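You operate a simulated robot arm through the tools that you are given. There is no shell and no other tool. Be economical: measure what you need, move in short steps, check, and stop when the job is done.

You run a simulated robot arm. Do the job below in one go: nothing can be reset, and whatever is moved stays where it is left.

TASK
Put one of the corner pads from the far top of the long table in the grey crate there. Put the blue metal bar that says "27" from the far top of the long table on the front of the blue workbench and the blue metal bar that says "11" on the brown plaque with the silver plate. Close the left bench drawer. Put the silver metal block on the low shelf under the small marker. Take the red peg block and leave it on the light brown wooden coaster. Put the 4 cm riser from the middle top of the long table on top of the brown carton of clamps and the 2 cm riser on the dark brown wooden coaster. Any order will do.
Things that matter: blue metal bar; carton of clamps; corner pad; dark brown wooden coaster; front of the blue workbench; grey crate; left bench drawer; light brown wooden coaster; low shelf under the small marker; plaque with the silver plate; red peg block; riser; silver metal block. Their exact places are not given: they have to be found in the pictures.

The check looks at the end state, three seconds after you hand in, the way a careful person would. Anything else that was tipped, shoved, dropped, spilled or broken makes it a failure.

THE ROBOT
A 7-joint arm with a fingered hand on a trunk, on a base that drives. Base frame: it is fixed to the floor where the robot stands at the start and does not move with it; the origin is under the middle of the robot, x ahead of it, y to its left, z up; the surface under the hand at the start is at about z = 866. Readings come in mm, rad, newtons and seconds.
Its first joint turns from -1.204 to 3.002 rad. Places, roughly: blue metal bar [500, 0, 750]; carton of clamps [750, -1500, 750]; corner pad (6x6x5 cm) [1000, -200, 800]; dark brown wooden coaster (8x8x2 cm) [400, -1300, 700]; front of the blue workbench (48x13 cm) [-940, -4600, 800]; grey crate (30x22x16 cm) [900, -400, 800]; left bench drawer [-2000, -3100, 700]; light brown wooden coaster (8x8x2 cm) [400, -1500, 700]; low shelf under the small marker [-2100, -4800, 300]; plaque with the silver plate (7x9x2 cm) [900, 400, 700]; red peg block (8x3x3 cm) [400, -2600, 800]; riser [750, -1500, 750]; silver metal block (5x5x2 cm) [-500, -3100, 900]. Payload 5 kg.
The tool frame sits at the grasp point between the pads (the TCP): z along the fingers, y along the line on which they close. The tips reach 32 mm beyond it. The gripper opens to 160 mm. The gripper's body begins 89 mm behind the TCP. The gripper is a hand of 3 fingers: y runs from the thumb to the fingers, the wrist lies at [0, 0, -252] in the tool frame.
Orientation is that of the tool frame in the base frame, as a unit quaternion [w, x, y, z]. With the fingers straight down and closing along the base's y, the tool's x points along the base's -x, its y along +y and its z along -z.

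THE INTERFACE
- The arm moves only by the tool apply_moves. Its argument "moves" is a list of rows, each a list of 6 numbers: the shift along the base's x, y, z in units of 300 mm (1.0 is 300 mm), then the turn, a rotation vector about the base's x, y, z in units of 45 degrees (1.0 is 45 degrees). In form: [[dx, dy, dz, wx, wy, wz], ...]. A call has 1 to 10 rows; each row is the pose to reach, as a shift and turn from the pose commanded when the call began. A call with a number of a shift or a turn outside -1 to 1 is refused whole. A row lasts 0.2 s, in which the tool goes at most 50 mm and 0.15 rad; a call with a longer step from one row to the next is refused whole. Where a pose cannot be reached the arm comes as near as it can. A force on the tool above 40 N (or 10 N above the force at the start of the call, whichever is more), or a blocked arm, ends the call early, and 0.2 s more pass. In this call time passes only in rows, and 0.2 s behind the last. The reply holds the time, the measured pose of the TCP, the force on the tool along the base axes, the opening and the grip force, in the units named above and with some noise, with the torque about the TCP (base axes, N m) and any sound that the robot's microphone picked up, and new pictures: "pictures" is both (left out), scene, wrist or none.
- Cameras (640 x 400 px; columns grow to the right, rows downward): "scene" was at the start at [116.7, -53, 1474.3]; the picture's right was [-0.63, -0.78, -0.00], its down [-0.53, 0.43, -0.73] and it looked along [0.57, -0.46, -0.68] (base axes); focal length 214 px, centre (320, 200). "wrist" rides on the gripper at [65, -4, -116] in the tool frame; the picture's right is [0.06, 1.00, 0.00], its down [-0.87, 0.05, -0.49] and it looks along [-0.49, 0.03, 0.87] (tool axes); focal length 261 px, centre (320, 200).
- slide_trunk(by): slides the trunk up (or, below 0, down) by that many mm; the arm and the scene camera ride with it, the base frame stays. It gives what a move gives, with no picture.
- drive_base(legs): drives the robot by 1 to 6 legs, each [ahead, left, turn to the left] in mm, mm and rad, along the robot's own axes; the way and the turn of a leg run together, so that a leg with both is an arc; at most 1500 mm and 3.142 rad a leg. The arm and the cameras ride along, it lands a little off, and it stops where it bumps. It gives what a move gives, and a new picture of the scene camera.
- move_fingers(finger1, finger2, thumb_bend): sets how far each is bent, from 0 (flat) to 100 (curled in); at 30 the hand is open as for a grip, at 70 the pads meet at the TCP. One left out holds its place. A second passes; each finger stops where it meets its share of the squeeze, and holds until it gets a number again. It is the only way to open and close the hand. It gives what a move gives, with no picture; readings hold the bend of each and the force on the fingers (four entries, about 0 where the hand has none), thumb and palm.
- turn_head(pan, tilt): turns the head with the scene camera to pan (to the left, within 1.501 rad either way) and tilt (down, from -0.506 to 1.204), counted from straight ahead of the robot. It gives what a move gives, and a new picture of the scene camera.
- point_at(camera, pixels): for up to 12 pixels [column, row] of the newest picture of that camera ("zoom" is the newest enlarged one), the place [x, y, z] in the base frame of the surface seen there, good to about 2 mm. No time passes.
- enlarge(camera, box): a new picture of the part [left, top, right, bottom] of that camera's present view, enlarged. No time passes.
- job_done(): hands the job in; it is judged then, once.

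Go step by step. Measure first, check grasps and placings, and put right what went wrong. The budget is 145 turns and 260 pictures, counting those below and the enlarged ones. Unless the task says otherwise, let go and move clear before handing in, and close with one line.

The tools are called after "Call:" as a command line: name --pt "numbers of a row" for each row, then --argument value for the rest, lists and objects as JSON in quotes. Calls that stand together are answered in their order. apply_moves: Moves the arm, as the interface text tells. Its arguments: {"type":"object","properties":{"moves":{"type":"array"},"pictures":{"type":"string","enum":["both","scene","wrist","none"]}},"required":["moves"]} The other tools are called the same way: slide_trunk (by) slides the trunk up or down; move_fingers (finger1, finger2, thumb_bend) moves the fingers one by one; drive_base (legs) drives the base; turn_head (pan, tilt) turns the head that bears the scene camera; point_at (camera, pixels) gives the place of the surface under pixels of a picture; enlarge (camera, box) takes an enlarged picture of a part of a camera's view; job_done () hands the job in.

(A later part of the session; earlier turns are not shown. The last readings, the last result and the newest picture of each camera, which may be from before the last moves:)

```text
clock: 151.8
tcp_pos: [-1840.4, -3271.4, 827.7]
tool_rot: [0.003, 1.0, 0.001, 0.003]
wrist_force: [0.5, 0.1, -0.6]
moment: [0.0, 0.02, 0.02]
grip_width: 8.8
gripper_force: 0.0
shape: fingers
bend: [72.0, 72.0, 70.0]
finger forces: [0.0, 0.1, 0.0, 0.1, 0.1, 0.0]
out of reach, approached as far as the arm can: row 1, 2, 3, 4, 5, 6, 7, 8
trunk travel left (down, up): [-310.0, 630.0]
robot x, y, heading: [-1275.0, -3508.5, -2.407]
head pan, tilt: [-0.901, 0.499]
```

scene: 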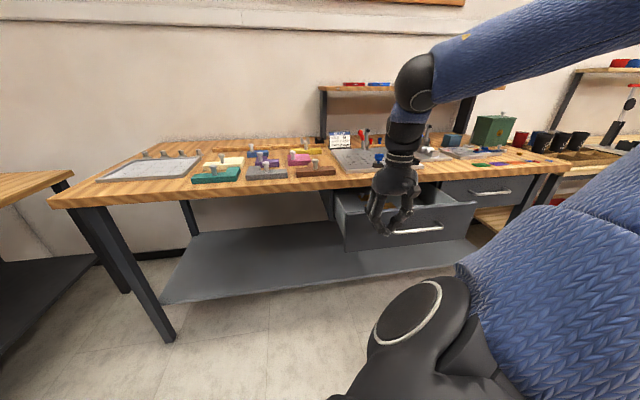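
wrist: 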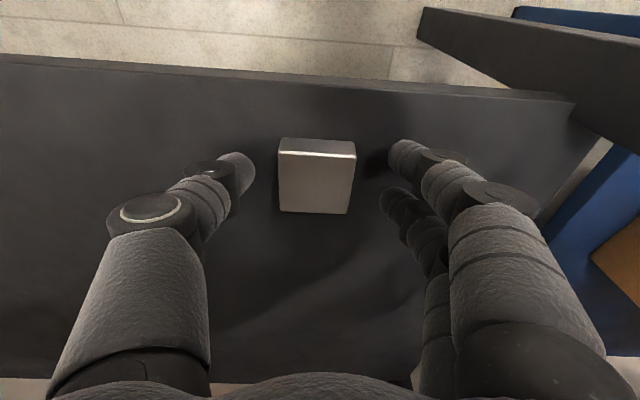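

The near reach limit blocks staging, so I'll slide the base away (to ≈(−1150,−3650)), then tilt the hand.

Call:
drive_base --legs '[[0, 188, 0]]'

Call:
apply_moves --pt "-0.02 0.04 0 0 0.16 0" --pt "-0.04 0.08 0 0 0.32 0" --pt "-0.06 0.12 0 0 0.48 0" --pt "-0.08 0.16 0 0 0.64 0" --pt "-0.1 0.2 0 0 0.8 0" --pt "-0.12 0.25 0 0 0.96 0" --pictures "none"

Call:
apply_moves --pt "0 0.04 -0.05 0 0.14 0" --pt "0 0.08 -0.1 0 0.28 0" --pt "0 0.12 -0.15 0 0.38 0" --pictures "both"

```text
clock: 153.3
tcp_pos: [-1716.4, -3412.1, 829.1]
tool_rot: [0.003, 1.0, 0.002, 0.002]
wrist_force: [0.7, 0.6, 0.5]
moment: [-0.01, -0.03, -0.03]
grip_width: 8.6
gripper_force: 0.0
shape: fingers
bend: [72.0, 72.0, 70.0]
finger forces: [0.0, 0.0, 0.0, 0.0, 0.0, 0.0]
trunk travel left (down, up): [-310.0, 630.0]
robot x, y, heading: [-1149.9, -3650.8, -2.41]
head pan, tilt: [-0.901, 0.499]
```

scene: 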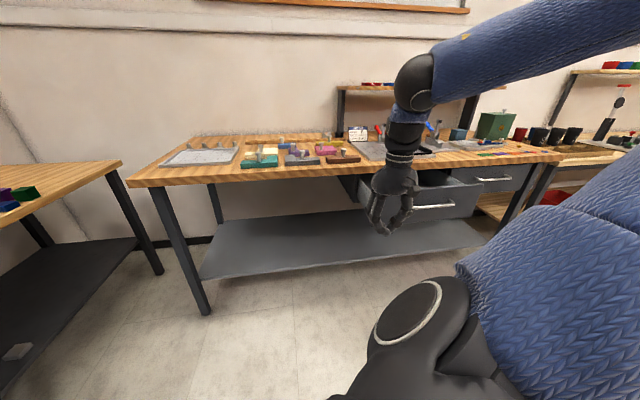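

```text
clock: 154.7
tcp_pos: [-1829.2, -3272.2, 856.6]
tool_rot: [0.004, 0.931, 0.002, -0.365]
wrist_force: [0.4, 0.0, -0.2]
moment: [-0.04, -0.01, 0.07]
grip_width: 8.7
gripper_force: 0.0
shape: fingers
bend: [72.0, 72.0, 70.0]
finger forces: [0.0, 0.1, 0.0, 0.1, 0.0, 0.1]
out of reach, approached as far as the arm can: row 1, 2, 3, 4, 5, 6
trunk travel left (down, up): [-310.0, 630.0]
robot x, y, heading: [-1152.7, -3652.5, -2.409]
head pan, tilt: [-0.901, 0.499]
```

```text
clock: 155.7
tcp_pos: [-1826.6, -3199.4, 786.3]
tool_rot: [-0.055, 0.899, 0.038, -0.433]
wrist_force: [-0.2, -0.7, 0.0]
moment: [0.01, -0.01, -0.04]
grip_width: 8.6
gripper_force: 0.1
shape: fingers
bend: [72.0, 72.0, 70.0]
finger forces: [0.0, 0.0, 0.0, 0.0, 0.0, 0.1]
out of reach, approached as far as the arm can: row 1, 2, 3
trunk travel left (down, up): [-310.0, 630.0]
robot x, y, heading: [-1152.0, -3649.2, -2.409]
head pan, tilt: [-0.901, 0.499]
stopped in row 3: the arm was blocked; the commanded pose is now the measured one
```

scene: 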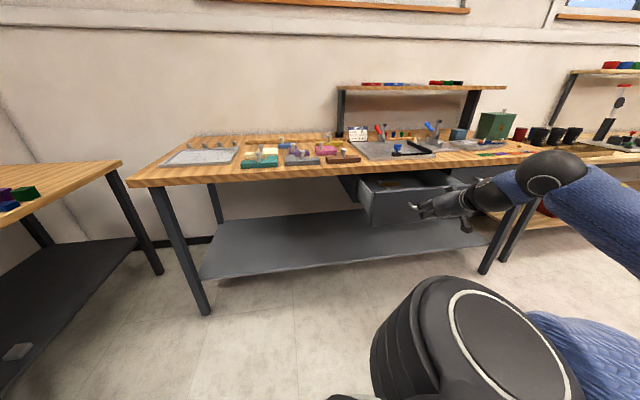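
wrist: 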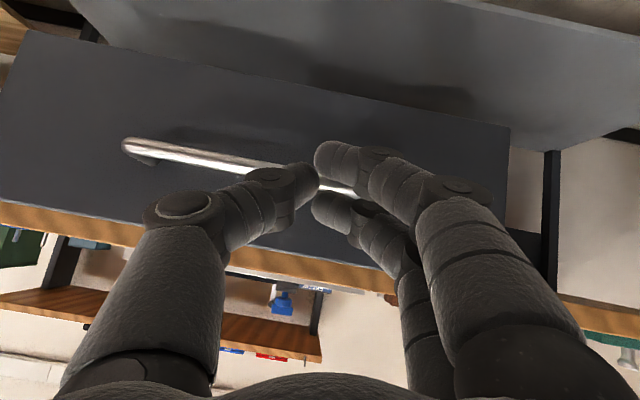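

The fist is right at the handle bar (x≈−1867, z≈766); I can push on the handle itself. Push in −x stepwise.

Call:
apply_moves --pt "-0.05 0 -0.01 0 0 0" --pt "-0.1 0 -0.02 0 0 0" --pt "-0.17 0 -0.02 0 0 0" --pt "-0.24 0 -0.02 0 0 0" --pt "-0.31 0 -0.02 0 0 0" --pictures "both"

```text
clock: 156.9
tcp_pos: [-1919.8, -3199.1, 779.4]
tool_rot: [-0.056, 0.899, 0.036, -0.433]
wrist_force: [0.6, 0.5, -0.2]
moment: [0.02, 0.01, 0.04]
grip_width: 8.6
gripper_force: 0.0
shape: fingers
bend: [72.0, 72.0, 70.0]
finger forces: [0.0, 0.0, 0.0, 0.0, 0.0, 0.0]
trunk travel left (down, up): [-310.0, 630.0]
robot x, y, heading: [-1151.1, -3653.1, -2.411]
head pan, tilt: [-0.901, 0.499]
```

scene: 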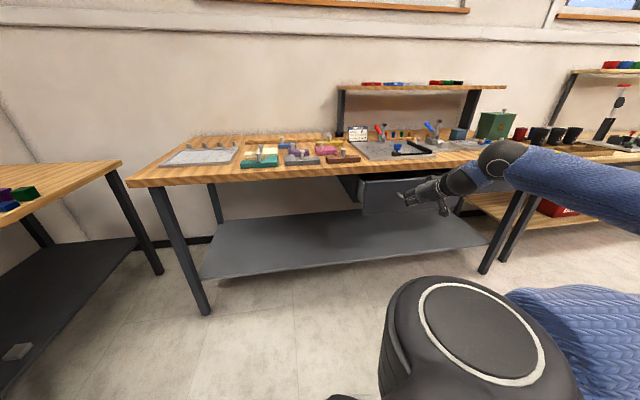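
wrist: 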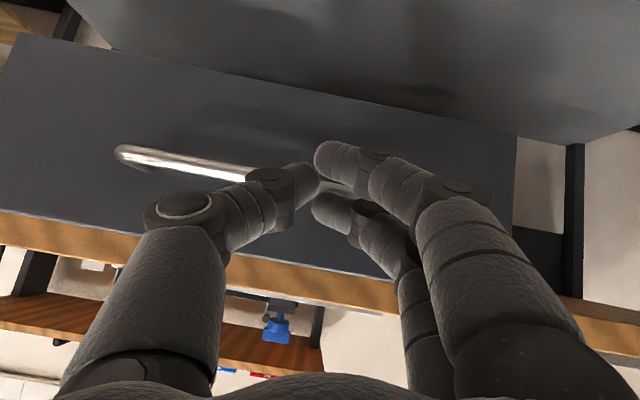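

The drawer slides easily. Continue pushing until it stops.

Call:
apply_moves --pt "-0.1 0 0 0 0 0" --pt "-0.2 0 0 0 0 0" --pt "-0.3 0 0 0 0 0" --pt "-0.36 0 0 0 0 0" --pt "-0.42 0 0 0 0 0" --pictures "both"

Call:
point_at --camera "scene" --pixels '[[370, 195], [375, 205], [470, 190], [480, 180], [365, 170], [380, 178]]'

```text
clock: 157.9
tcp_pos: [-2017.0, -3195.8, 776.9]
tool_rot: [-0.056, 0.901, 0.038, -0.428]
wrist_force: [18.9, -3.2, 5.2]
moment: [-0.01, -0.16, -0.2]
grip_width: 6.8
gripper_force: 12.9
shape: fingers
bend: [72.0, 73.0, 71.0]
finger forces: [0.0, 10.2, 0.1, 0.1, 15.0, 0.0]
trunk travel left (down, up): [-310.0, 630.0]
robot x, y, heading: [-1150.6, -3649.9, -2.409]
head pan, tilt: [-0.901, 0.499]
stopped in row 4: the force on the tool passed its limit at 54 N (the readings are from after the stop); the commanded pose is now the measured one
```

scene: 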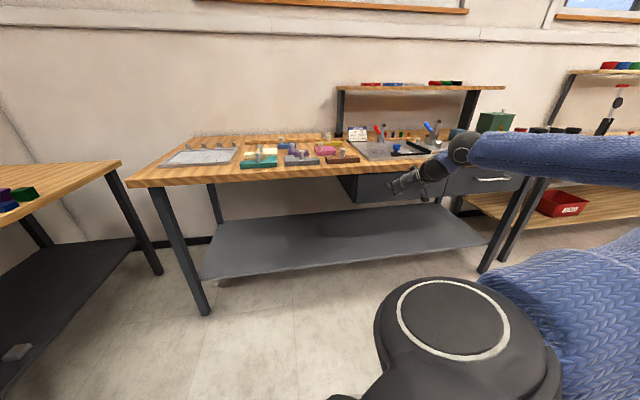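
wrist: 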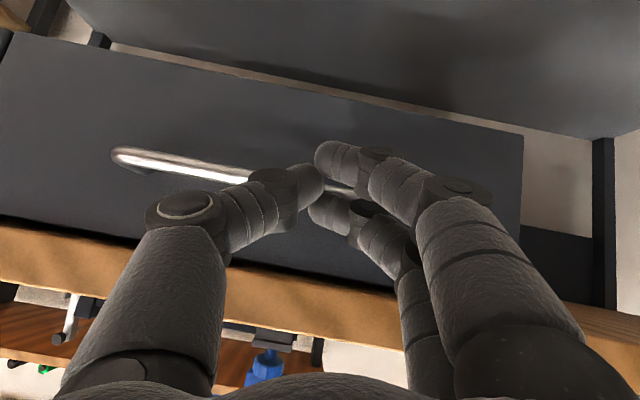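

```text
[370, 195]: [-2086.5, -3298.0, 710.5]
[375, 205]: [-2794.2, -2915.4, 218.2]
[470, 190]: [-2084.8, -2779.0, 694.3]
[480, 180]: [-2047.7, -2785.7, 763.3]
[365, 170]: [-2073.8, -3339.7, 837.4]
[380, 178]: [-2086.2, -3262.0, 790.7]
```

The drawer is closed flush (−2086 vs right drawer −2085). Retreat and re-verify the hand upright.

Call:
apply_moves --pt "0.1 0 0.0 0 0 0" --pt "0.24 0 0.02 0 0 0" --pt "0.38 0 0.05 0 -0.1 0" --pt "0.5 -0.02 0.12 0 -0.25 0" --pt "0.6 -0.06 0.2 0 -0.4 0" --pictures "none"

Call:
slide_trunk --by 350

Call:
apply_moves --pt "0.02 -0.1 0.0 0 -0.15 0" --pt "0.02 -0.2 0.0 0 -0.3 0" --pt "0.02 -0.3 0 0 -0.45 0" --pt "0.02 -0.4 0 0 -0.6 0" --pt "0.02 -0.4 0 0 -0.75 0" --pt "0.02 -0.4 0 0 -0.85 0" --pictures "scene"

```text
clock: 159.1
tcp_pos: [-1838.8, -3212.0, 834.9]
tool_rot: [-0.051, 0.957, 0.045, -0.282]
wrist_force: [0.9, 0.3, -0.5]
moment: [-0.03, 0.03, 0.02]
grip_width: 8.7
gripper_force: 0.1
shape: fingers
bend: [72.0, 72.0, 70.0]
finger forces: [0.1, 0.0, 0.0, 0.1, 0.0, 0.1]
trunk travel left (down, up): [-310.0, 630.0]
robot x, y, heading: [-1148.9, -3650.7, -2.41]
head pan, tilt: [-0.901, 0.499]
```

```text
clock: 162.5
tcp_pos: [-1839.2, -3212.2, 1183.7]
tool_rot: [-0.051, 0.957, 0.046, -0.281]
wrist_force: [0.6, -0.5, -0.2]
moment: [-0.04, 0.01, 0.03]
grip_width: 8.6
gripper_force: 0.1
shape: fingers
bend: [72.0, 72.0, 70.0]
finger forces: [0.0, 0.0, 0.1, 0.0, 0.0, 0.0]
trunk travel left (down, up): [-660.0, 280.0]
robot x, y, heading: [-1147.5, -3647.7, -2.409]
head pan, tilt: [-0.901, 0.499]
```

```text
clock: 163.9
tcp_pos: [-1834.4, -3333.5, 1185.9]
tool_rot: [-0.033, 0.996, 0.06, 0.049]
wrist_force: [0.1, 0.7, 0.1]
moment: [0.02, -0.02, -0.03]
grip_width: 8.7
gripper_force: 0.1
shape: fingers
bend: [72.0, 72.0, 70.0]
finger forces: [0.0, 0.1, 0.1, 0.0, 0.1, 0.0]
trunk travel left (down, up): [-660.0, 280.0]
robot x, y, heading: [-1150.0, -3644.7, -2.407]
head pan, tilt: [-0.901, 0.499]
```

scene: 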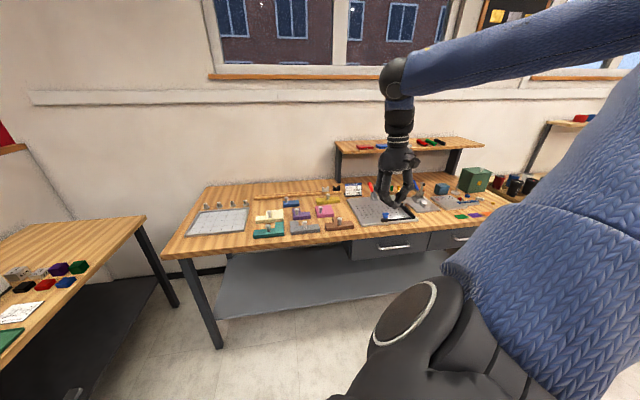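

I'll correct the hand's residual tilt, raise for clearance, turn around and drive up past the cart.

Call:
apply_moves --pt "0 0 0 -0.092 0.12 0" --pictures "none"

Call:
slide_trunk --by 140

Call:
drive_base --legs '[[0, 0, 2.71], [272, 1219, 0]]'

Call:
turn_head --pan -0.5 --tilt 0.4

```text
clock: 164.3
tcp_pos: [-1833.4, -3330.4, 1186.8]
tool_rot: [0.002, 0.998, 0.06, -0.003]
wrist_force: [-0.6, 1.4, 0.4]
moment: [-0.02, 0.03, -0.01]
grip_width: 8.7
gripper_force: 0.1
shape: fingers
bend: [72.0, 72.0, 70.0]
finger forces: [0.0, 0.0, 0.0, 0.1, 0.0, 0.0]
trunk travel left (down, up): [-660.0, 280.0]
robot x, y, heading: [-1150.1, -3651.3, -2.408]
head pan, tilt: [-0.901, 0.499]
```

```text
clock: 166.0
tcp_pos: [-1835.0, -3332.1, 1325.5]
tool_rot: [0.001, 0.998, 0.06, -0.002]
wrist_force: [0.0, 0.6, 0.3]
moment: [0.04, 0.0, 0.01]
grip_width: 8.9
gripper_force: 0.1
shape: fingers
bend: [72.0, 72.0, 70.0]
finger forces: [0.0, 0.1, 0.0, 0.0, 0.1, 0.1]
trunk travel left (down, up): [-800.0, 140.0]
robot x, y, heading: [-1150.5, -3651.7, -2.41]
head pan, tilt: [-0.901, 0.499]
```

```text
clock: 178.7
tcp_pos: [-751.7, -2971.2, 1325.7]
tool_rot: [0.002, 0.154, 0.988, 0.001]
wrist_force: [0.1, 0.8, -0.8]
moment: [0.04, 0.01, 0.03]
grip_width: 8.5
gripper_force: 0.1
shape: fingers
bend: [72.0, 72.0, 70.0]
finger forces: [0.0, 0.0, 0.0, 0.0, 0.0, 0.0]
trunk travel left (down, up): [-800.0, 140.0]
robot x, y, heading: [-1241.6, -2400.6, 0.298]
head pan, tilt: [-0.901, 0.499]
```

scene: 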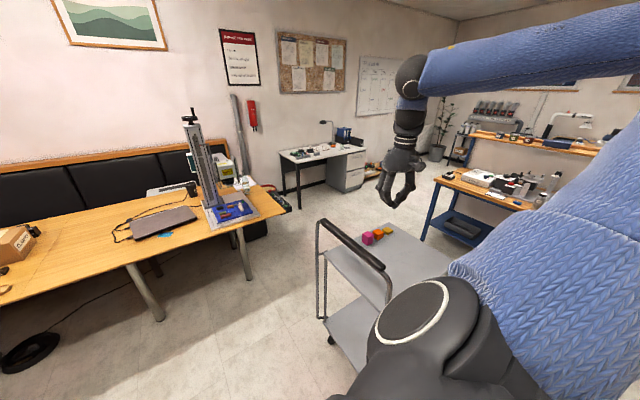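

```text
clock: 179.5
tcp_pos: [-751.3, -2970.1, 1324.8]
tool_rot: [0.002, 0.154, 0.988, 0.001]
wrist_force: [0.2, -0.2, -1.1]
moment: [-0.01, 0.01, 0.01]
grip_width: 8.5
gripper_force: 0.0
shape: fingers
bend: [72.0, 72.0, 70.0]
finger forces: [0.0, 0.1, 0.1, 0.0, 0.1, 0.1]
trunk travel left (down, up): [-800.0, 140.0]
robot x, y, heading: [-1241.8, -2396.6, 0.306]
head pan, tilt: [-0.499, 0.4]
```

scene: 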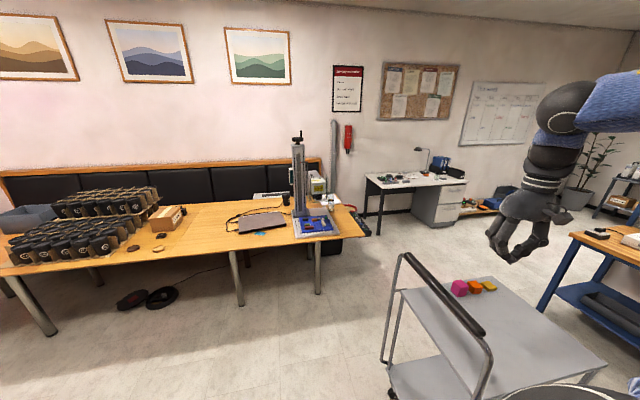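

The long table's end with the tower marker and a blue tray at (312,222) is visible. Enlarge for the red peg block and measure surroundings.

Call:
enlarge --camera "scene" --box '[230, 130, 380, 260]'

Call:
enlarge --camera "scene" --box '[90, 180, 250, 280]'

Call:
point_at --camera "scene" --pixels '[[300, 140], [298, 200], [322, 226], [312, 232], [340, 230], [290, 235], [130, 248], [160, 250], [165, 215], [160, 235], [270, 250], [330, 190]]'

```text
3.08 times, centred on (305, 195) of scene
```

zoom: 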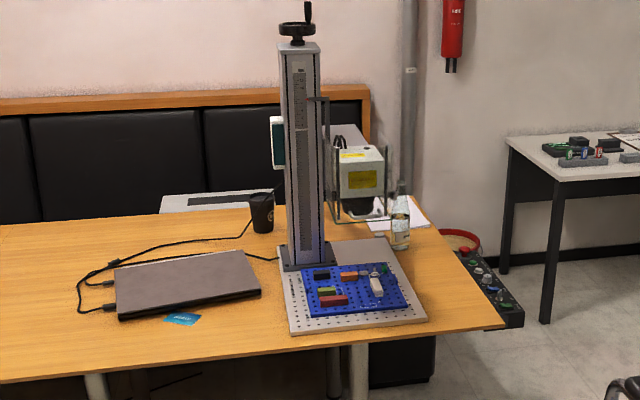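

```text
4.00 times, centred on (170, 230) of scene
```

zoom: 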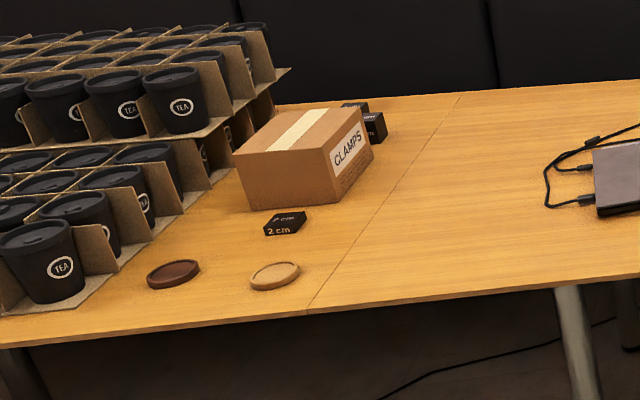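

```text
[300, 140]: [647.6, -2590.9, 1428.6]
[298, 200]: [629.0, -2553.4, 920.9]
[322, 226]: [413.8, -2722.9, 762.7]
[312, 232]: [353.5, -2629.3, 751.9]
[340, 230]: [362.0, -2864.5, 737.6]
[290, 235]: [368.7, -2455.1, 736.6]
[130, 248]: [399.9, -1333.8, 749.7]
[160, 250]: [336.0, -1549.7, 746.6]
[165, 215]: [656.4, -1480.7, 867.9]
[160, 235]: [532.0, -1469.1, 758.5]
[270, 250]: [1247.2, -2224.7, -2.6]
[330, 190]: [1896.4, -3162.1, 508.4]
```

The red peg block sits on the blue pegboard under the tower marker head. Measure it and the head in detail.

Call:
enlarge --camera "scene" --box '[285, 170, 345, 240]'

Call:
point_at --camera "scene" --pixels '[[309, 227], [306, 228], [313, 228], [308, 223], [318, 186], [322, 195], [318, 200], [323, 182], [308, 200], [309, 190], [316, 204]]'

```text
5.71 times, centred on (315, 205) of scene
```

zoom: 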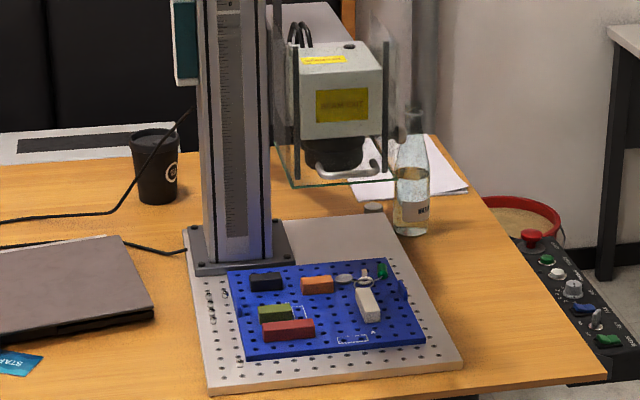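

```text
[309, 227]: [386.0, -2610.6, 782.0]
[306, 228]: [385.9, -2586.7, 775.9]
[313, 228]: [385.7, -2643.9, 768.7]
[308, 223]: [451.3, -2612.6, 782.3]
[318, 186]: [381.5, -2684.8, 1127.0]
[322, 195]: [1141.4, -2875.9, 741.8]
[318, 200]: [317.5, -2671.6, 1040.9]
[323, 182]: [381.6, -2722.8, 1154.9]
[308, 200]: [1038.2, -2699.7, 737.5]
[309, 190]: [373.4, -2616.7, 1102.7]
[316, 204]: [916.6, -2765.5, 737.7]
```

The red block (≈(390,−2613), top 782) is under the marker head (x≥317, z≥~1000), so I'll approach with a 45° tilted hand from the aisle. Drive nearer to (−400,−2250) and look.

Call:
drive_base --legs '[[847, -114, 0]]'

Call:
turn_head --pan -0.75 --tilt 0.65

Call:
enlarge --camera "scene" --box '[220, 120, 400, 280]'

```text
clock: 184.1
tcp_pos: [117.1, -2795.8, 1325.9]
tool_rot: [0.002, 0.138, 0.99, 0.0]
wrist_force: [0.2, -0.4, 0.3]
moment: [0.03, 0.01, -0.01]
grip_width: 8.5
gripper_force: 0.1
shape: fingers
bend: [72.0, 72.0, 70.0]
finger forces: [0.0, 0.1, 0.0, 0.0, 0.0, 0.1]
trunk travel left (down, up): [-800.0, 140.0]
robot x, y, heading: [-390.9, -2237.7, 0.332]
head pan, tilt: [-0.499, 0.4]
```

scene: 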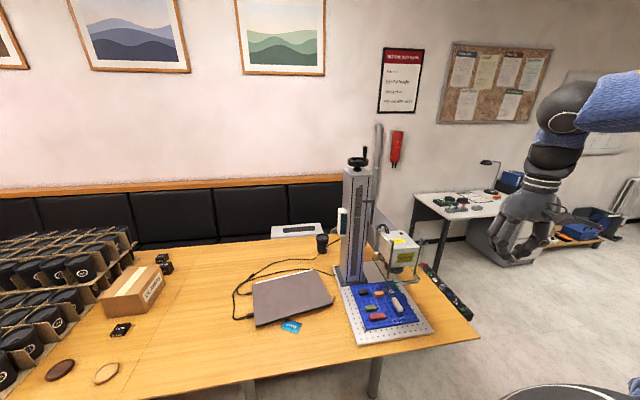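

```text
clock: 184.9
tcp_pos: [115.7, -2795.3, 1326.1]
tool_rot: [0.003, 0.139, 0.99, 0.0]
wrist_force: [-1.0, 0.2, -0.4]
moment: [0.02, 0.01, 0.02]
grip_width: 8.6
gripper_force: 0.1
shape: fingers
bend: [72.0, 72.0, 70.0]
finger forces: [0.0, 0.0, 0.1, 0.0, 0.1, 0.1]
trunk travel left (down, up): [-800.0, 140.0]
robot x, y, heading: [-390.5, -2236.4, 0.333]
head pan, tilt: [-0.75, 0.649]
```

scene: 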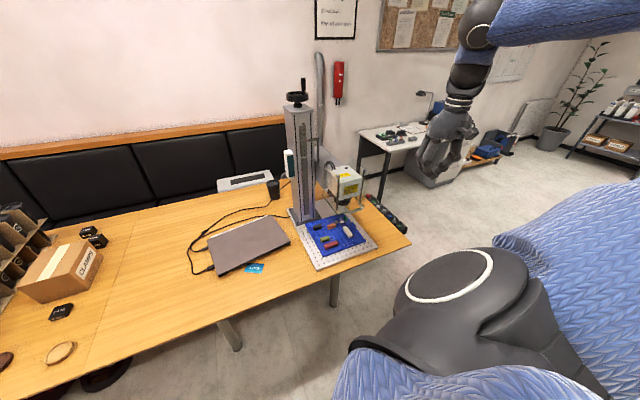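

```text
2.50 times, centred on (310, 200) of scene
```

zoom: 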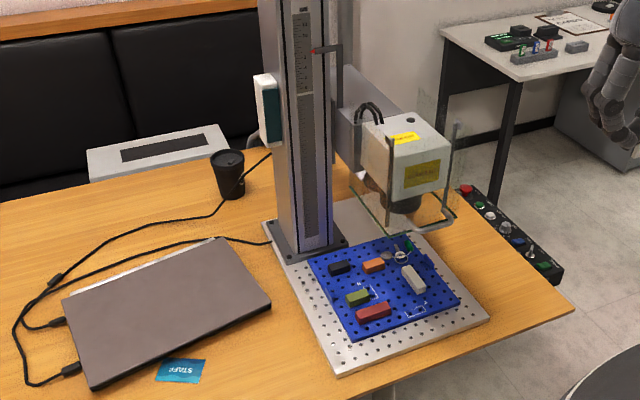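

Call:
enlarge --camera "scene" --box '[305, 155, 375, 265]'

Call:
point_at --camera "scene" --pixels '[[324, 247], [331, 242], [337, 242], [330, 248], [325, 241], [338, 222], [349, 212], [347, 190], [340, 185], [360, 185], [312, 200], [334, 180]]'

```text
3.64 times, centred on (340, 210) of scene
```

zoom: 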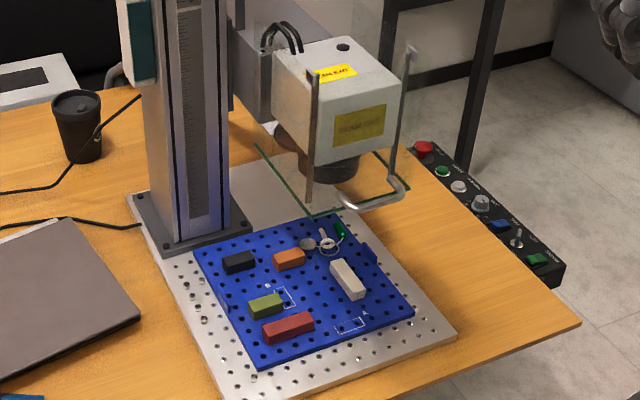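

```text
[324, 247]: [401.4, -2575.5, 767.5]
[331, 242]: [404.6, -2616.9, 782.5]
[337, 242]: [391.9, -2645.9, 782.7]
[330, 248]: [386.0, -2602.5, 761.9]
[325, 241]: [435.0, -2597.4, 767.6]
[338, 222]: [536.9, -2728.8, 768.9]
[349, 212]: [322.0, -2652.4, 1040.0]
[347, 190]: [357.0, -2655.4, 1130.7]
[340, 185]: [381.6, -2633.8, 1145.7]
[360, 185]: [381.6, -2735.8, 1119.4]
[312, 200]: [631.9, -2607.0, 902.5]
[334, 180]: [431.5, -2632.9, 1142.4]
```

Call:
point_at --camera "zoom" --pixels '[[265, 325], [308, 314], [312, 328], [272, 342], [288, 320], [250, 303], [282, 295], [280, 310], [313, 210], [258, 150], [345, 205], [400, 190]]'

```text
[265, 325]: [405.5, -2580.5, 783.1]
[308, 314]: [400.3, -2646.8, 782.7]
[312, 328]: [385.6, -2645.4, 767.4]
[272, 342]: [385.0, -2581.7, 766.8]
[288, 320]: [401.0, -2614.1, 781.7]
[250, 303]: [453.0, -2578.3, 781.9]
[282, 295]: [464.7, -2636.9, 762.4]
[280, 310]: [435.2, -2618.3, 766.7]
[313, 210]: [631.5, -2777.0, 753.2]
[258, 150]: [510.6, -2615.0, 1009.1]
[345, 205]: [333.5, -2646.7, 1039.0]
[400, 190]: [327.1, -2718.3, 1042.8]
```

Red block: x 385–413, y −2576…−2650, top 783, board 752. I'll open the hand, lower the trunk and tilt the hand 40° on the aisle side.

Call:
slide_trunk --by -380

Call:
move_fingers --finger1 44 --finger2 44 --thumb_bend 44

Call:
apply_moves --pt "0.05 0.1 0.0 0 -0.1 0.06" --pt "0.1 0.2 0.0 0 -0.22 0.12" --pt "0.15 0.3 0.0 0 -0.34 0.18" --pt "0.2 0.4 0.0 0 -0.46 0.24" --pt "0.25 0.5 0 0 -0.58 0.3" --pt "0.28 0.6 0 0 -0.7 0.355" --pt "0.28 0.6 0 0 -0.83 0.355" --pt "0.28 0.6 0 0 -0.889 0.355" --pictures "both"

```text
clock: 188.5
tcp_pos: [116.4, -2796.1, 946.9]
tool_rot: [0.002, 0.139, 0.99, 0.001]
wrist_force: [0.3, -0.2, 0.5]
moment: [0.04, 0.02, 0.01]
grip_width: 8.6
gripper_force: 0.1
shape: fingers
bend: [72.0, 72.0, 70.0]
finger forces: [0.0, 0.1, 0.1, 0.0, 0.0, 0.1]
trunk travel left (down, up): [-420.0, 520.0]
robot x, y, heading: [-394.9, -2238.3, 0.332]
head pan, tilt: [-0.75, 0.649]
```

```text
clock: 189.5
tcp_pos: [116.4, -2796.2, 945.8]
tool_rot: [0.002, 0.138, 0.99, 0.0]
wrist_force: [1.0, -1.2, 0.2]
moment: [0.02, -0.01, 0.01]
grip_width: 111.0
gripper_force: 0.0
shape: fingers
bend: [44.0, 44.0, 44.0]
finger forces: [0.0, 0.0, 0.0, 0.1, 0.0, 0.1]
trunk travel left (down, up): [-420.0, 520.0]
robot x, y, heading: [-392.1, -2238.5, 0.335]
head pan, tilt: [-0.75, 0.649]
```

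```text
clock: 191.3
tcp_pos: [229.5, -2640.3, 960.0]
tool_rot: [0.338, -0.006, 0.94, 0.049]
wrist_force: [-0.1, -0.5, 0.1]
moment: [0.03, -0.02, 0.04]
grip_width: 112.1
gripper_force: 0.0
shape: fingers
bend: [44.0, 44.0, 44.0]
finger forces: [0.0, 0.0, 0.0, 0.0, 0.0, 0.0]
out of reach, approached as far as the arm can: row 6, 7, 8
trunk travel left (down, up): [-420.0, 520.0]
robot x, y, heading: [-395.1, -2237.6, 0.333]
head pan, tilt: [-0.75, 0.649]
```

scene: 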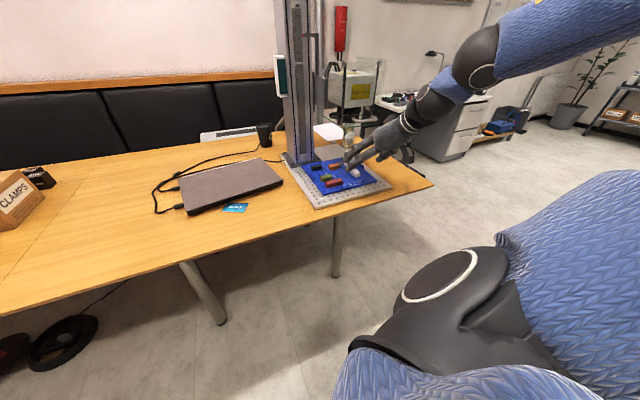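
wrist: 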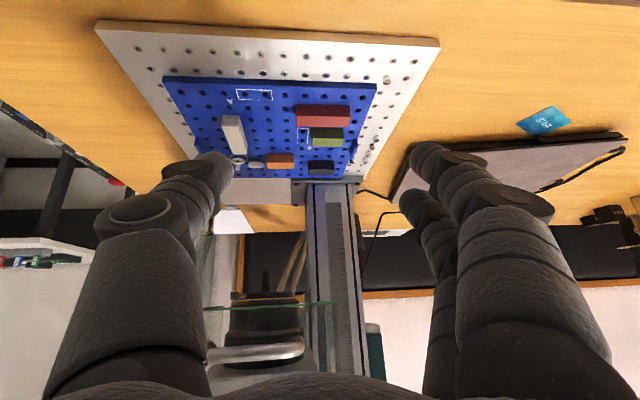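

Great view of the red block (322,115). Advance to a pre-grasp pose about 45 mm short.

Call:
apply_moves --pt "0.12 0.0 -0.09 0 0 0" --pt "0.24 0.0 -0.18 0 0 0" --pt "0.36 0.01 -0.27 0 0 0" --pt "0.46 0.01 -0.33 0 0 0" --pictures "wrist"

```text
clock: 192.3
tcp_pos: [367.6, -2637.8, 860.4]
tool_rot: [0.339, -0.007, 0.94, 0.048]
wrist_force: [0.4, -0.1, 0.0]
moment: [0.02, 0.03, -0.04]
grip_width: 111.8
gripper_force: 0.0
shape: fingers
bend: [44.0, 44.0, 44.0]
finger forces: [0.0, 0.0, 0.0, 0.1, 0.0, 0.0]
trunk travel left (down, up): [-420.0, 520.0]
robot x, y, heading: [-392.7, -2235.2, 0.335]
head pan, tilt: [-0.75, 0.649]
```

wrist: 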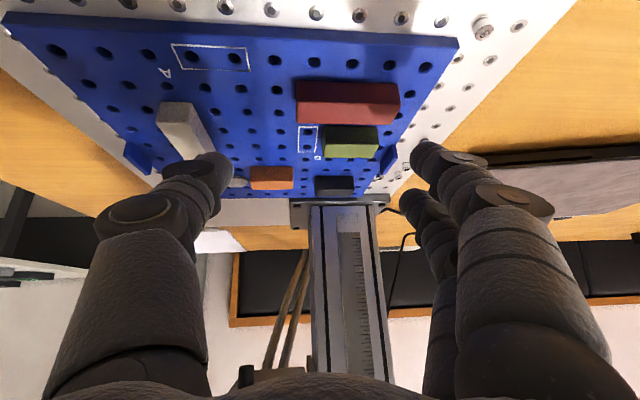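

Correct the small roll error and centre in y, coming down to z≈828.

Call:
apply_moves --pt "0.0 0.083 0 -0.108 0 -0.059" --pt "0.012 0.083 -0.1 -0.108 0 -0.059" --pictures "wrist"

Call:
point_at --camera "wrist" --pixels '[[320, 100], [320, 130], [290, 100], [360, 110]]'

```text
clock: 192.9
tcp_pos: [373.5, -2615.0, 829.1]
tool_rot: [0.34, 0.002, 0.94, 0.0]
wrist_force: [0.0, 0.3, -0.7]
moment: [0.01, 0.01, 0.02]
grip_width: 111.6
gripper_force: 0.0
shape: fingers
bend: [44.0, 44.0, 44.0]
finger forces: [0.1, 0.1, 0.0, 0.1, 0.0, 0.1]
trunk travel left (down, up): [-420.0, 520.0]
robot x, y, heading: [-391.3, -2241.3, 0.33]
head pan, tilt: [-0.75, 0.649]
```

wrist: 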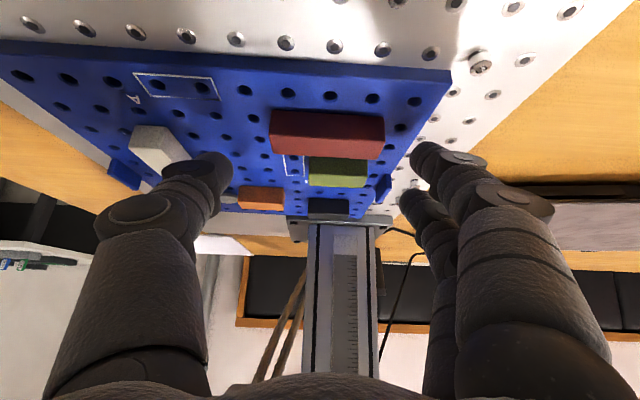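

```text
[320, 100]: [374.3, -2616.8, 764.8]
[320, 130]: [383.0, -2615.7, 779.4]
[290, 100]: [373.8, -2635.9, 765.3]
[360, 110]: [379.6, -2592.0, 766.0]
```

The board top is actually ≈765 (block protrudes only 18 mm), so a 40° tilt gives the thumb too little overlap. I'll back off and instead grip across x with the thumb in the gap behind, tilting the wrist toward +y away from the shield.

Call:
apply_moves --pt "-0.1 0.0 0.1 0 0 0" --pt "-0.22 0.04 0.18 0 0 0" --pt "-0.34 0.08 0.25 0 0.1 0.05" --pt "-0.44 0.15 0.3 0 0.25 0.1" --pt "-0.46 0.25 0.33 0 0.4 0.15" --pt "-0.46 0.3 0.36 0 0.55 0.2" --pt "-0.46 0.3 0.36 0 0.7 0.2" --pt "-0.46 0.3 0.36 0 0.89 0.0" --pictures "none"

Call:
apply_moves --pt "0 0 0 0 0 0.16" --pt "0 0 0 0 0 0.32" --pt "0 0 0 0 0 0.48" --pt "0 0 0 0 0 0.64" --pt "0 0 0 0 0 0.8" --pt "0 0 0 0 0 0.96" --pictures "none"

Call:
apply_moves --pt "0 0 0 0 0 0.16" --pt "0 0 0 0 0 0.32" --pt "0 0 0 0 0 0.48" --pt "0 0 0 0 0 0.64" --pt "0 0 0 0 0 0.8" --pt "0 0 0 0 0 0.96" --pictures "both"

```text
refused: row 8 steps farther than a row can; nothing moved
```

```text
clock: 194.3
tcp_pos: [372.3, -2611.3, 829.1]
tool_rot: [0.317, -0.346, 0.874, 0.125]
wrist_force: [0.0, -0.4, 0.3]
moment: [-0.02, 0.0, 0.0]
grip_width: 111.8
gripper_force: 0.1
shape: fingers
bend: [44.0, 44.0, 44.0]
finger forces: [0.0, 0.0, 0.0, 0.1, 0.0, 0.0]
trunk travel left (down, up): [-420.0, 520.0]
robot x, y, heading: [-388.0, -2237.4, 0.337]
head pan, tilt: [-0.75, 0.649]
```

```text
clock: 195.9
tcp_pos: [322.1, -2607.2, 828.9]
tool_rot: [0.242, -0.645, 0.684, 0.24]
wrist_force: [0.8, 0.3, 0.1]
moment: [-0.01, 0.01, -0.03]
grip_width: 111.7
gripper_force: 0.0
shape: fingers
bend: [44.0, 44.0, 44.0]
finger forces: [0.0, 0.0, 0.0, 0.0, 0.1, 0.0]
trunk travel left (down, up): [-420.0, 520.0]
robot x, y, heading: [-408.0, -2235.1, 0.313]
head pan, tilt: [-0.75, 0.649]
stopped in row 6: the arm was blocked; the commanded pose is now the measured one
```

scene: 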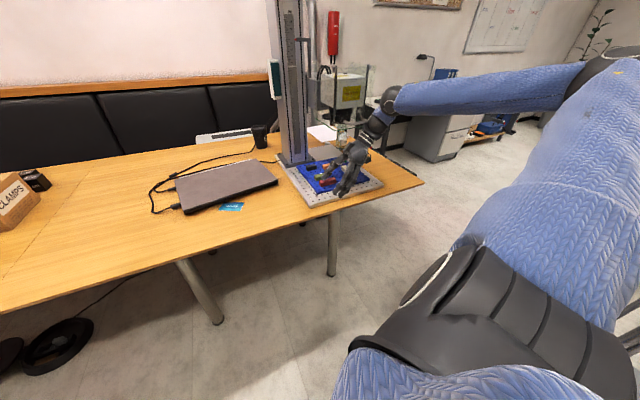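
wrist: 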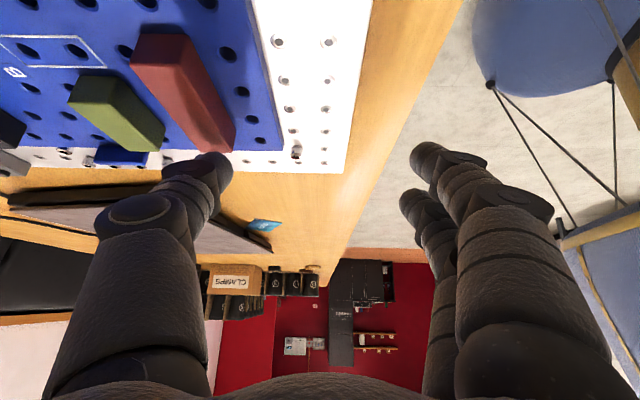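

The first call was refused and the rotations ran in place; the arm met something. I must check nothing was disturbed.

Call:
enlarge --camera "scene" --box '[240, 30, 440, 230]'

Call:
enlarge --camera "wrist" --box '[0, 0, 360, 225]'

```text
2.00 times, centred on (340, 130) of scene
```

zoom: 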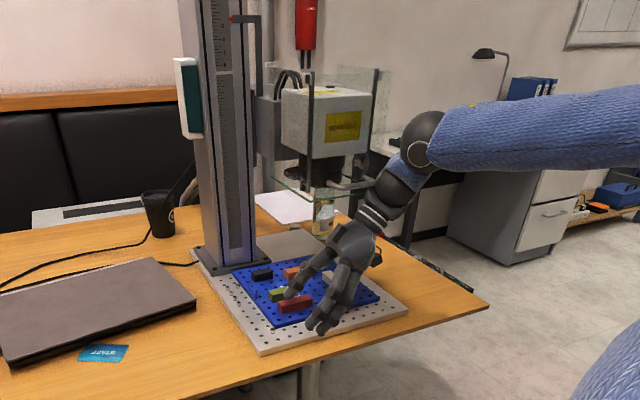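

```text
1.78 times, centred on (180, 112) of wrist
```

zoom: 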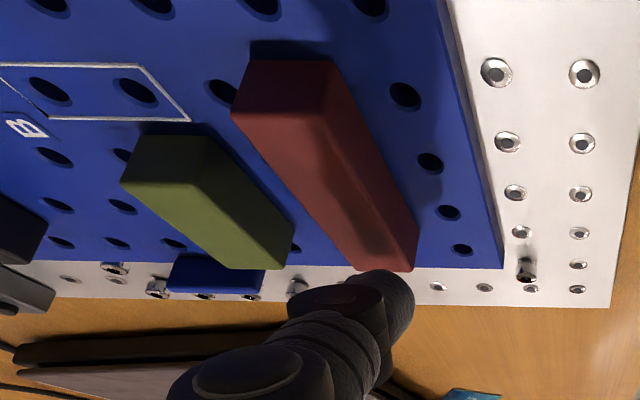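

Objects look undisturbed; the wrist is beside the shield handle. Retreat in −x, away from everything.

Call:
apply_moves --pt "-0.08 0 0.0 0 0 0" --pt "-0.2 0 0.03 0 0 0" --pt "-0.34 0 0.06 0 0 0" --pt "-0.48 0.0 0.1 0 0 0" --pt "-0.6 0.05 0.15 0 0 0" --pictures "scene"

Call:
enlarge --camera "scene" --box '[260, 60, 400, 220]'

```text
clock: 197.1
tcp_pos: [156.9, -2596.0, 871.0]
tool_rot: [0.243, -0.643, 0.686, 0.239]
wrist_force: [-0.5, 0.2, 0.1]
moment: [-0.03, -0.07, 0.02]
grip_width: 112.1
gripper_force: 0.1
shape: fingers
bend: [44.0, 44.0, 44.0]
finger forces: [0.0, 0.1, 0.0, 0.1, 0.0, 0.0]
trunk travel left (down, up): [-420.0, 520.0]
robot x, y, heading: [-409.8, -2235.4, 0.314]
head pan, tilt: [-0.75, 0.649]
```

scene: 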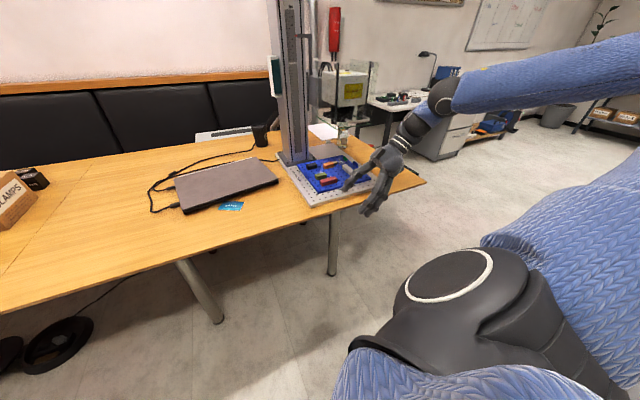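

```text
2.50 times, centred on (330, 140) of scene
```

zoom: 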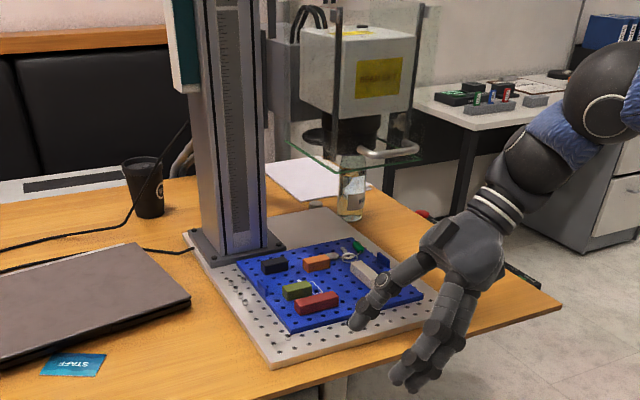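

All intact. Rotate the hand out of this tilt to the opposite slight tilt (wrist toward +y) while clear of the table.

Call:
apply_moves --pt "0.0 0.05 0.05 -0.16 0 0" --pt "0 0.1 0.1 -0.32 0 0" --pt "0 0.15 0.15 -0.48 0 0" --pt "0 0.2 0.2 -0.64 0 0" --pt "0.03 0.2 0.2 -0.8 0 0" --pt "0.06 0.2 0.2 -0.96 0 0" --pictures "none"

Call:
apply_moves --pt "0.05 0.02 0.0 -0.1 0 0" --pt "0.1 0.04 0 -0.195 0 0" --pictures "both"

```text
clock: 198.5
tcp_pos: [175.6, -2536.5, 929.3]
tool_rot: [-0.012, -0.687, 0.726, -0.03]
wrist_force: [0.6, 0.5, 0.1]
moment: [-0.01, 0.01, -0.01]
grip_width: 111.9
gripper_force: 0.0
shape: fingers
bend: [44.0, 44.0, 44.0]
finger forces: [0.0, 0.1, 0.0, 0.1, 0.1, 0.1]
trunk travel left (down, up): [-420.0, 520.0]
robot x, y, heading: [-409.7, -2235.5, 0.312]
head pan, tilt: [-0.75, 0.649]
```

```text
clock: 199.1
tcp_pos: [205.7, -2524.5, 929.0]
tool_rot: [-0.065, -0.683, 0.723, -0.085]
wrist_force: [-0.1, 0.0, 1.0]
moment: [0.01, 0.06, 0.0]
grip_width: 112.1
gripper_force: 0.0
shape: fingers
bend: [44.0, 44.0, 44.0]
finger forces: [0.1, 0.0, 0.0, 0.1, 0.0, 0.0]
trunk travel left (down, up): [-420.0, 520.0]
robot x, y, heading: [-409.4, -2232.9, 0.317]
head pan, tilt: [-0.75, 0.649]
```

scene: 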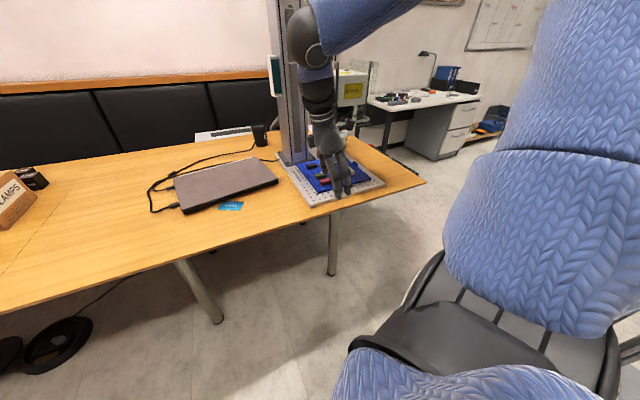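
wrist: 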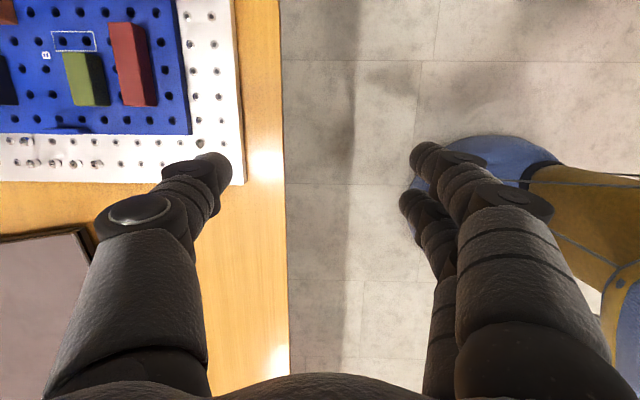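

Good clear view. Measure the red block precisely from here.

Call:
enlarge --camera "wrist" --box '[40, 0, 220, 150]'

```text
2.67 times, centred on (130, 75) of wrist
```

zoom: 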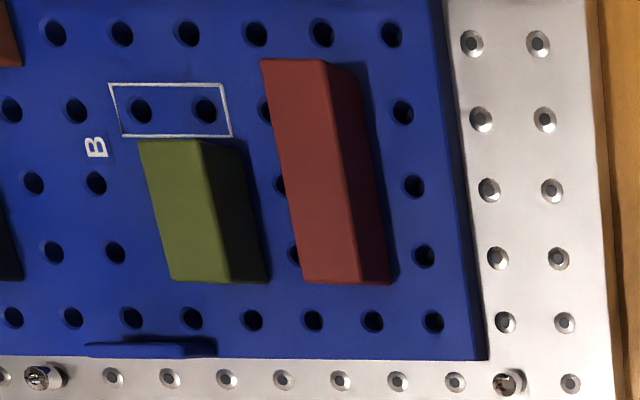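

Call:
point_at --camera "zoom" --pixels '[[266, 64], [322, 64], [358, 278], [306, 278], [312, 170], [200, 145], [232, 275], [262, 230], [440, 200], [385, 280], [176, 275]]'

```text
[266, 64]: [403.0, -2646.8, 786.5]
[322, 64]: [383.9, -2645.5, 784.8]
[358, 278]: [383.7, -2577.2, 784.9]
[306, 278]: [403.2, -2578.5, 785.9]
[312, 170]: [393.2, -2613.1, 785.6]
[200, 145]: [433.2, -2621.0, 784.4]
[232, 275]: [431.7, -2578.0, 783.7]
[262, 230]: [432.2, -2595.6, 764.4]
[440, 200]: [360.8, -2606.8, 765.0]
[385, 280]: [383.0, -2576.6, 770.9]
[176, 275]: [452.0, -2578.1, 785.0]
```

Block: x 383–404, y −2577…−2647, z 765–785; gap behind it 27 mm to the green one. Preset the thumb (bend 64) to fit the gap and move over it at low height.

Call:
move_fingers --finger1 52 --finger2 52 --thumb_bend 64

Call:
apply_moves --pt "0 0 -0.13 0 0 0.03" --pt "0.05 -0.02 -0.25 0 0 0.067" --pt "0.19 -0.07 -0.263 0 0 0.067" --pt "0.33 -0.12 -0.263 0 0 0.067" --pt "0.47 -0.17 -0.263 0 0 0.067" --pt "0.59 -0.22 -0.263 0 0 0.067" --pt "0.627 -0.235 -0.263 0 0 0.067" --pictures "both"

```text
clock: 200.1
tcp_pos: [206.8, -2525.2, 930.0]
tool_rot: [-0.063, -0.684, 0.722, -0.086]
wrist_force: [0.0, 0.3, -0.6]
moment: [0.01, 0.02, -0.03]
grip_width: 56.0
gripper_force: 0.0
shape: fingers
bend: [52.0, 52.0, 64.0]
finger forces: [0.0, 0.0, 0.0, 0.1, 0.0, 0.0]
trunk travel left (down, up): [-420.0, 520.0]
robot x, y, heading: [-409.0, -2233.8, 0.312]
head pan, tilt: [-0.75, 0.649]
```

```text
clock: 201.7
tcp_pos: [395.2, -2598.9, 847.5]
tool_rot: [-0.061, -0.702, 0.704, -0.088]
wrist_force: [-0.4, 0.1, 0.7]
moment: [0.0, -0.01, 0.0]
grip_width: 56.2
gripper_force: 0.0
shape: fingers
bend: [52.0, 52.0, 64.0]
finger forces: [0.0, 0.0, 0.0, 0.1, 0.0, 0.1]
trunk travel left (down, up): [-420.0, 520.0]
robot x, y, heading: [-407.5, -2236.0, 0.319]
head pan, tilt: [-0.75, 0.649]
```

scene: 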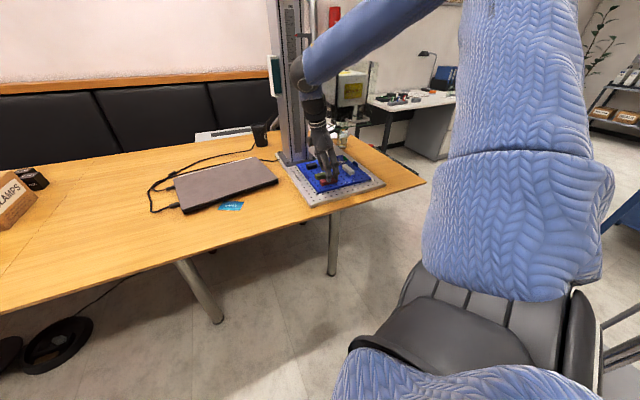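
wrist: 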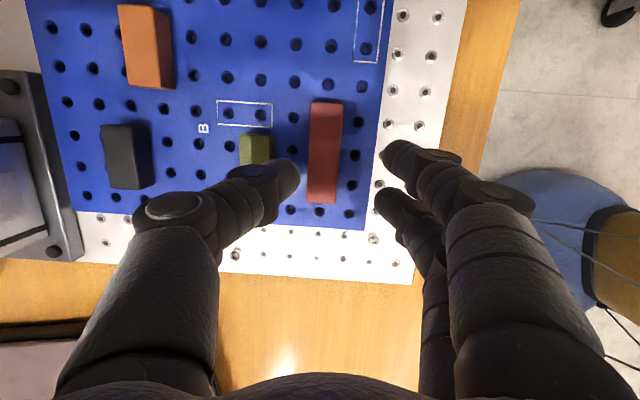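

The thumb lines up with the gap (≈x 418). Descend partway and check.

Call:
apply_moves --pt "-0.004 0.012 -0.05 0 0 0" --pt "-0.004 0.012 -0.095 0 0 0" --pictures "wrist"

Call:
enlarge --camera "wrist" --box '[200, 70, 440, 250]'

```text
clock: 202.3
tcp_pos: [394.3, -2593.8, 817.8]
tool_rot: [-0.061, -0.702, 0.704, -0.087]
wrist_force: [0.0, 0.5, -0.3]
moment: [-0.01, -0.05, -0.01]
grip_width: 56.2
gripper_force: 0.0
shape: fingers
bend: [52.0, 52.0, 64.0]
finger forces: [0.0, 0.0, 0.1, 0.0, 0.0, 0.0]
trunk travel left (down, up): [-420.0, 520.0]
robot x, y, heading: [-405.4, -2234.8, 0.315]
head pan, tilt: [-0.75, 0.649]
```

wrist: 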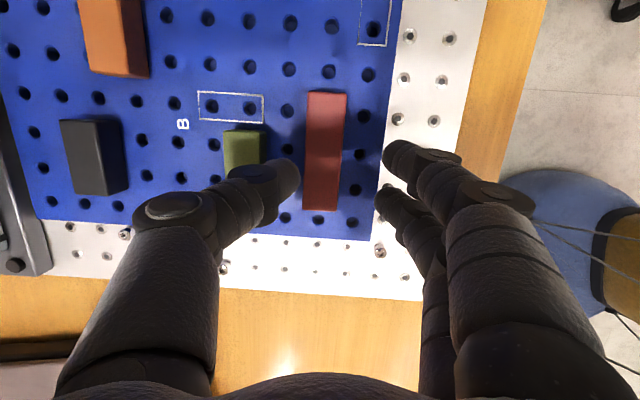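

```text
2.22 times, centred on (320, 160) of wrist
```

zoom: 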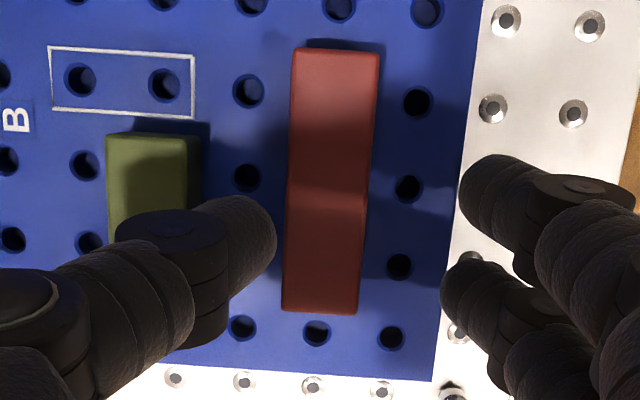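

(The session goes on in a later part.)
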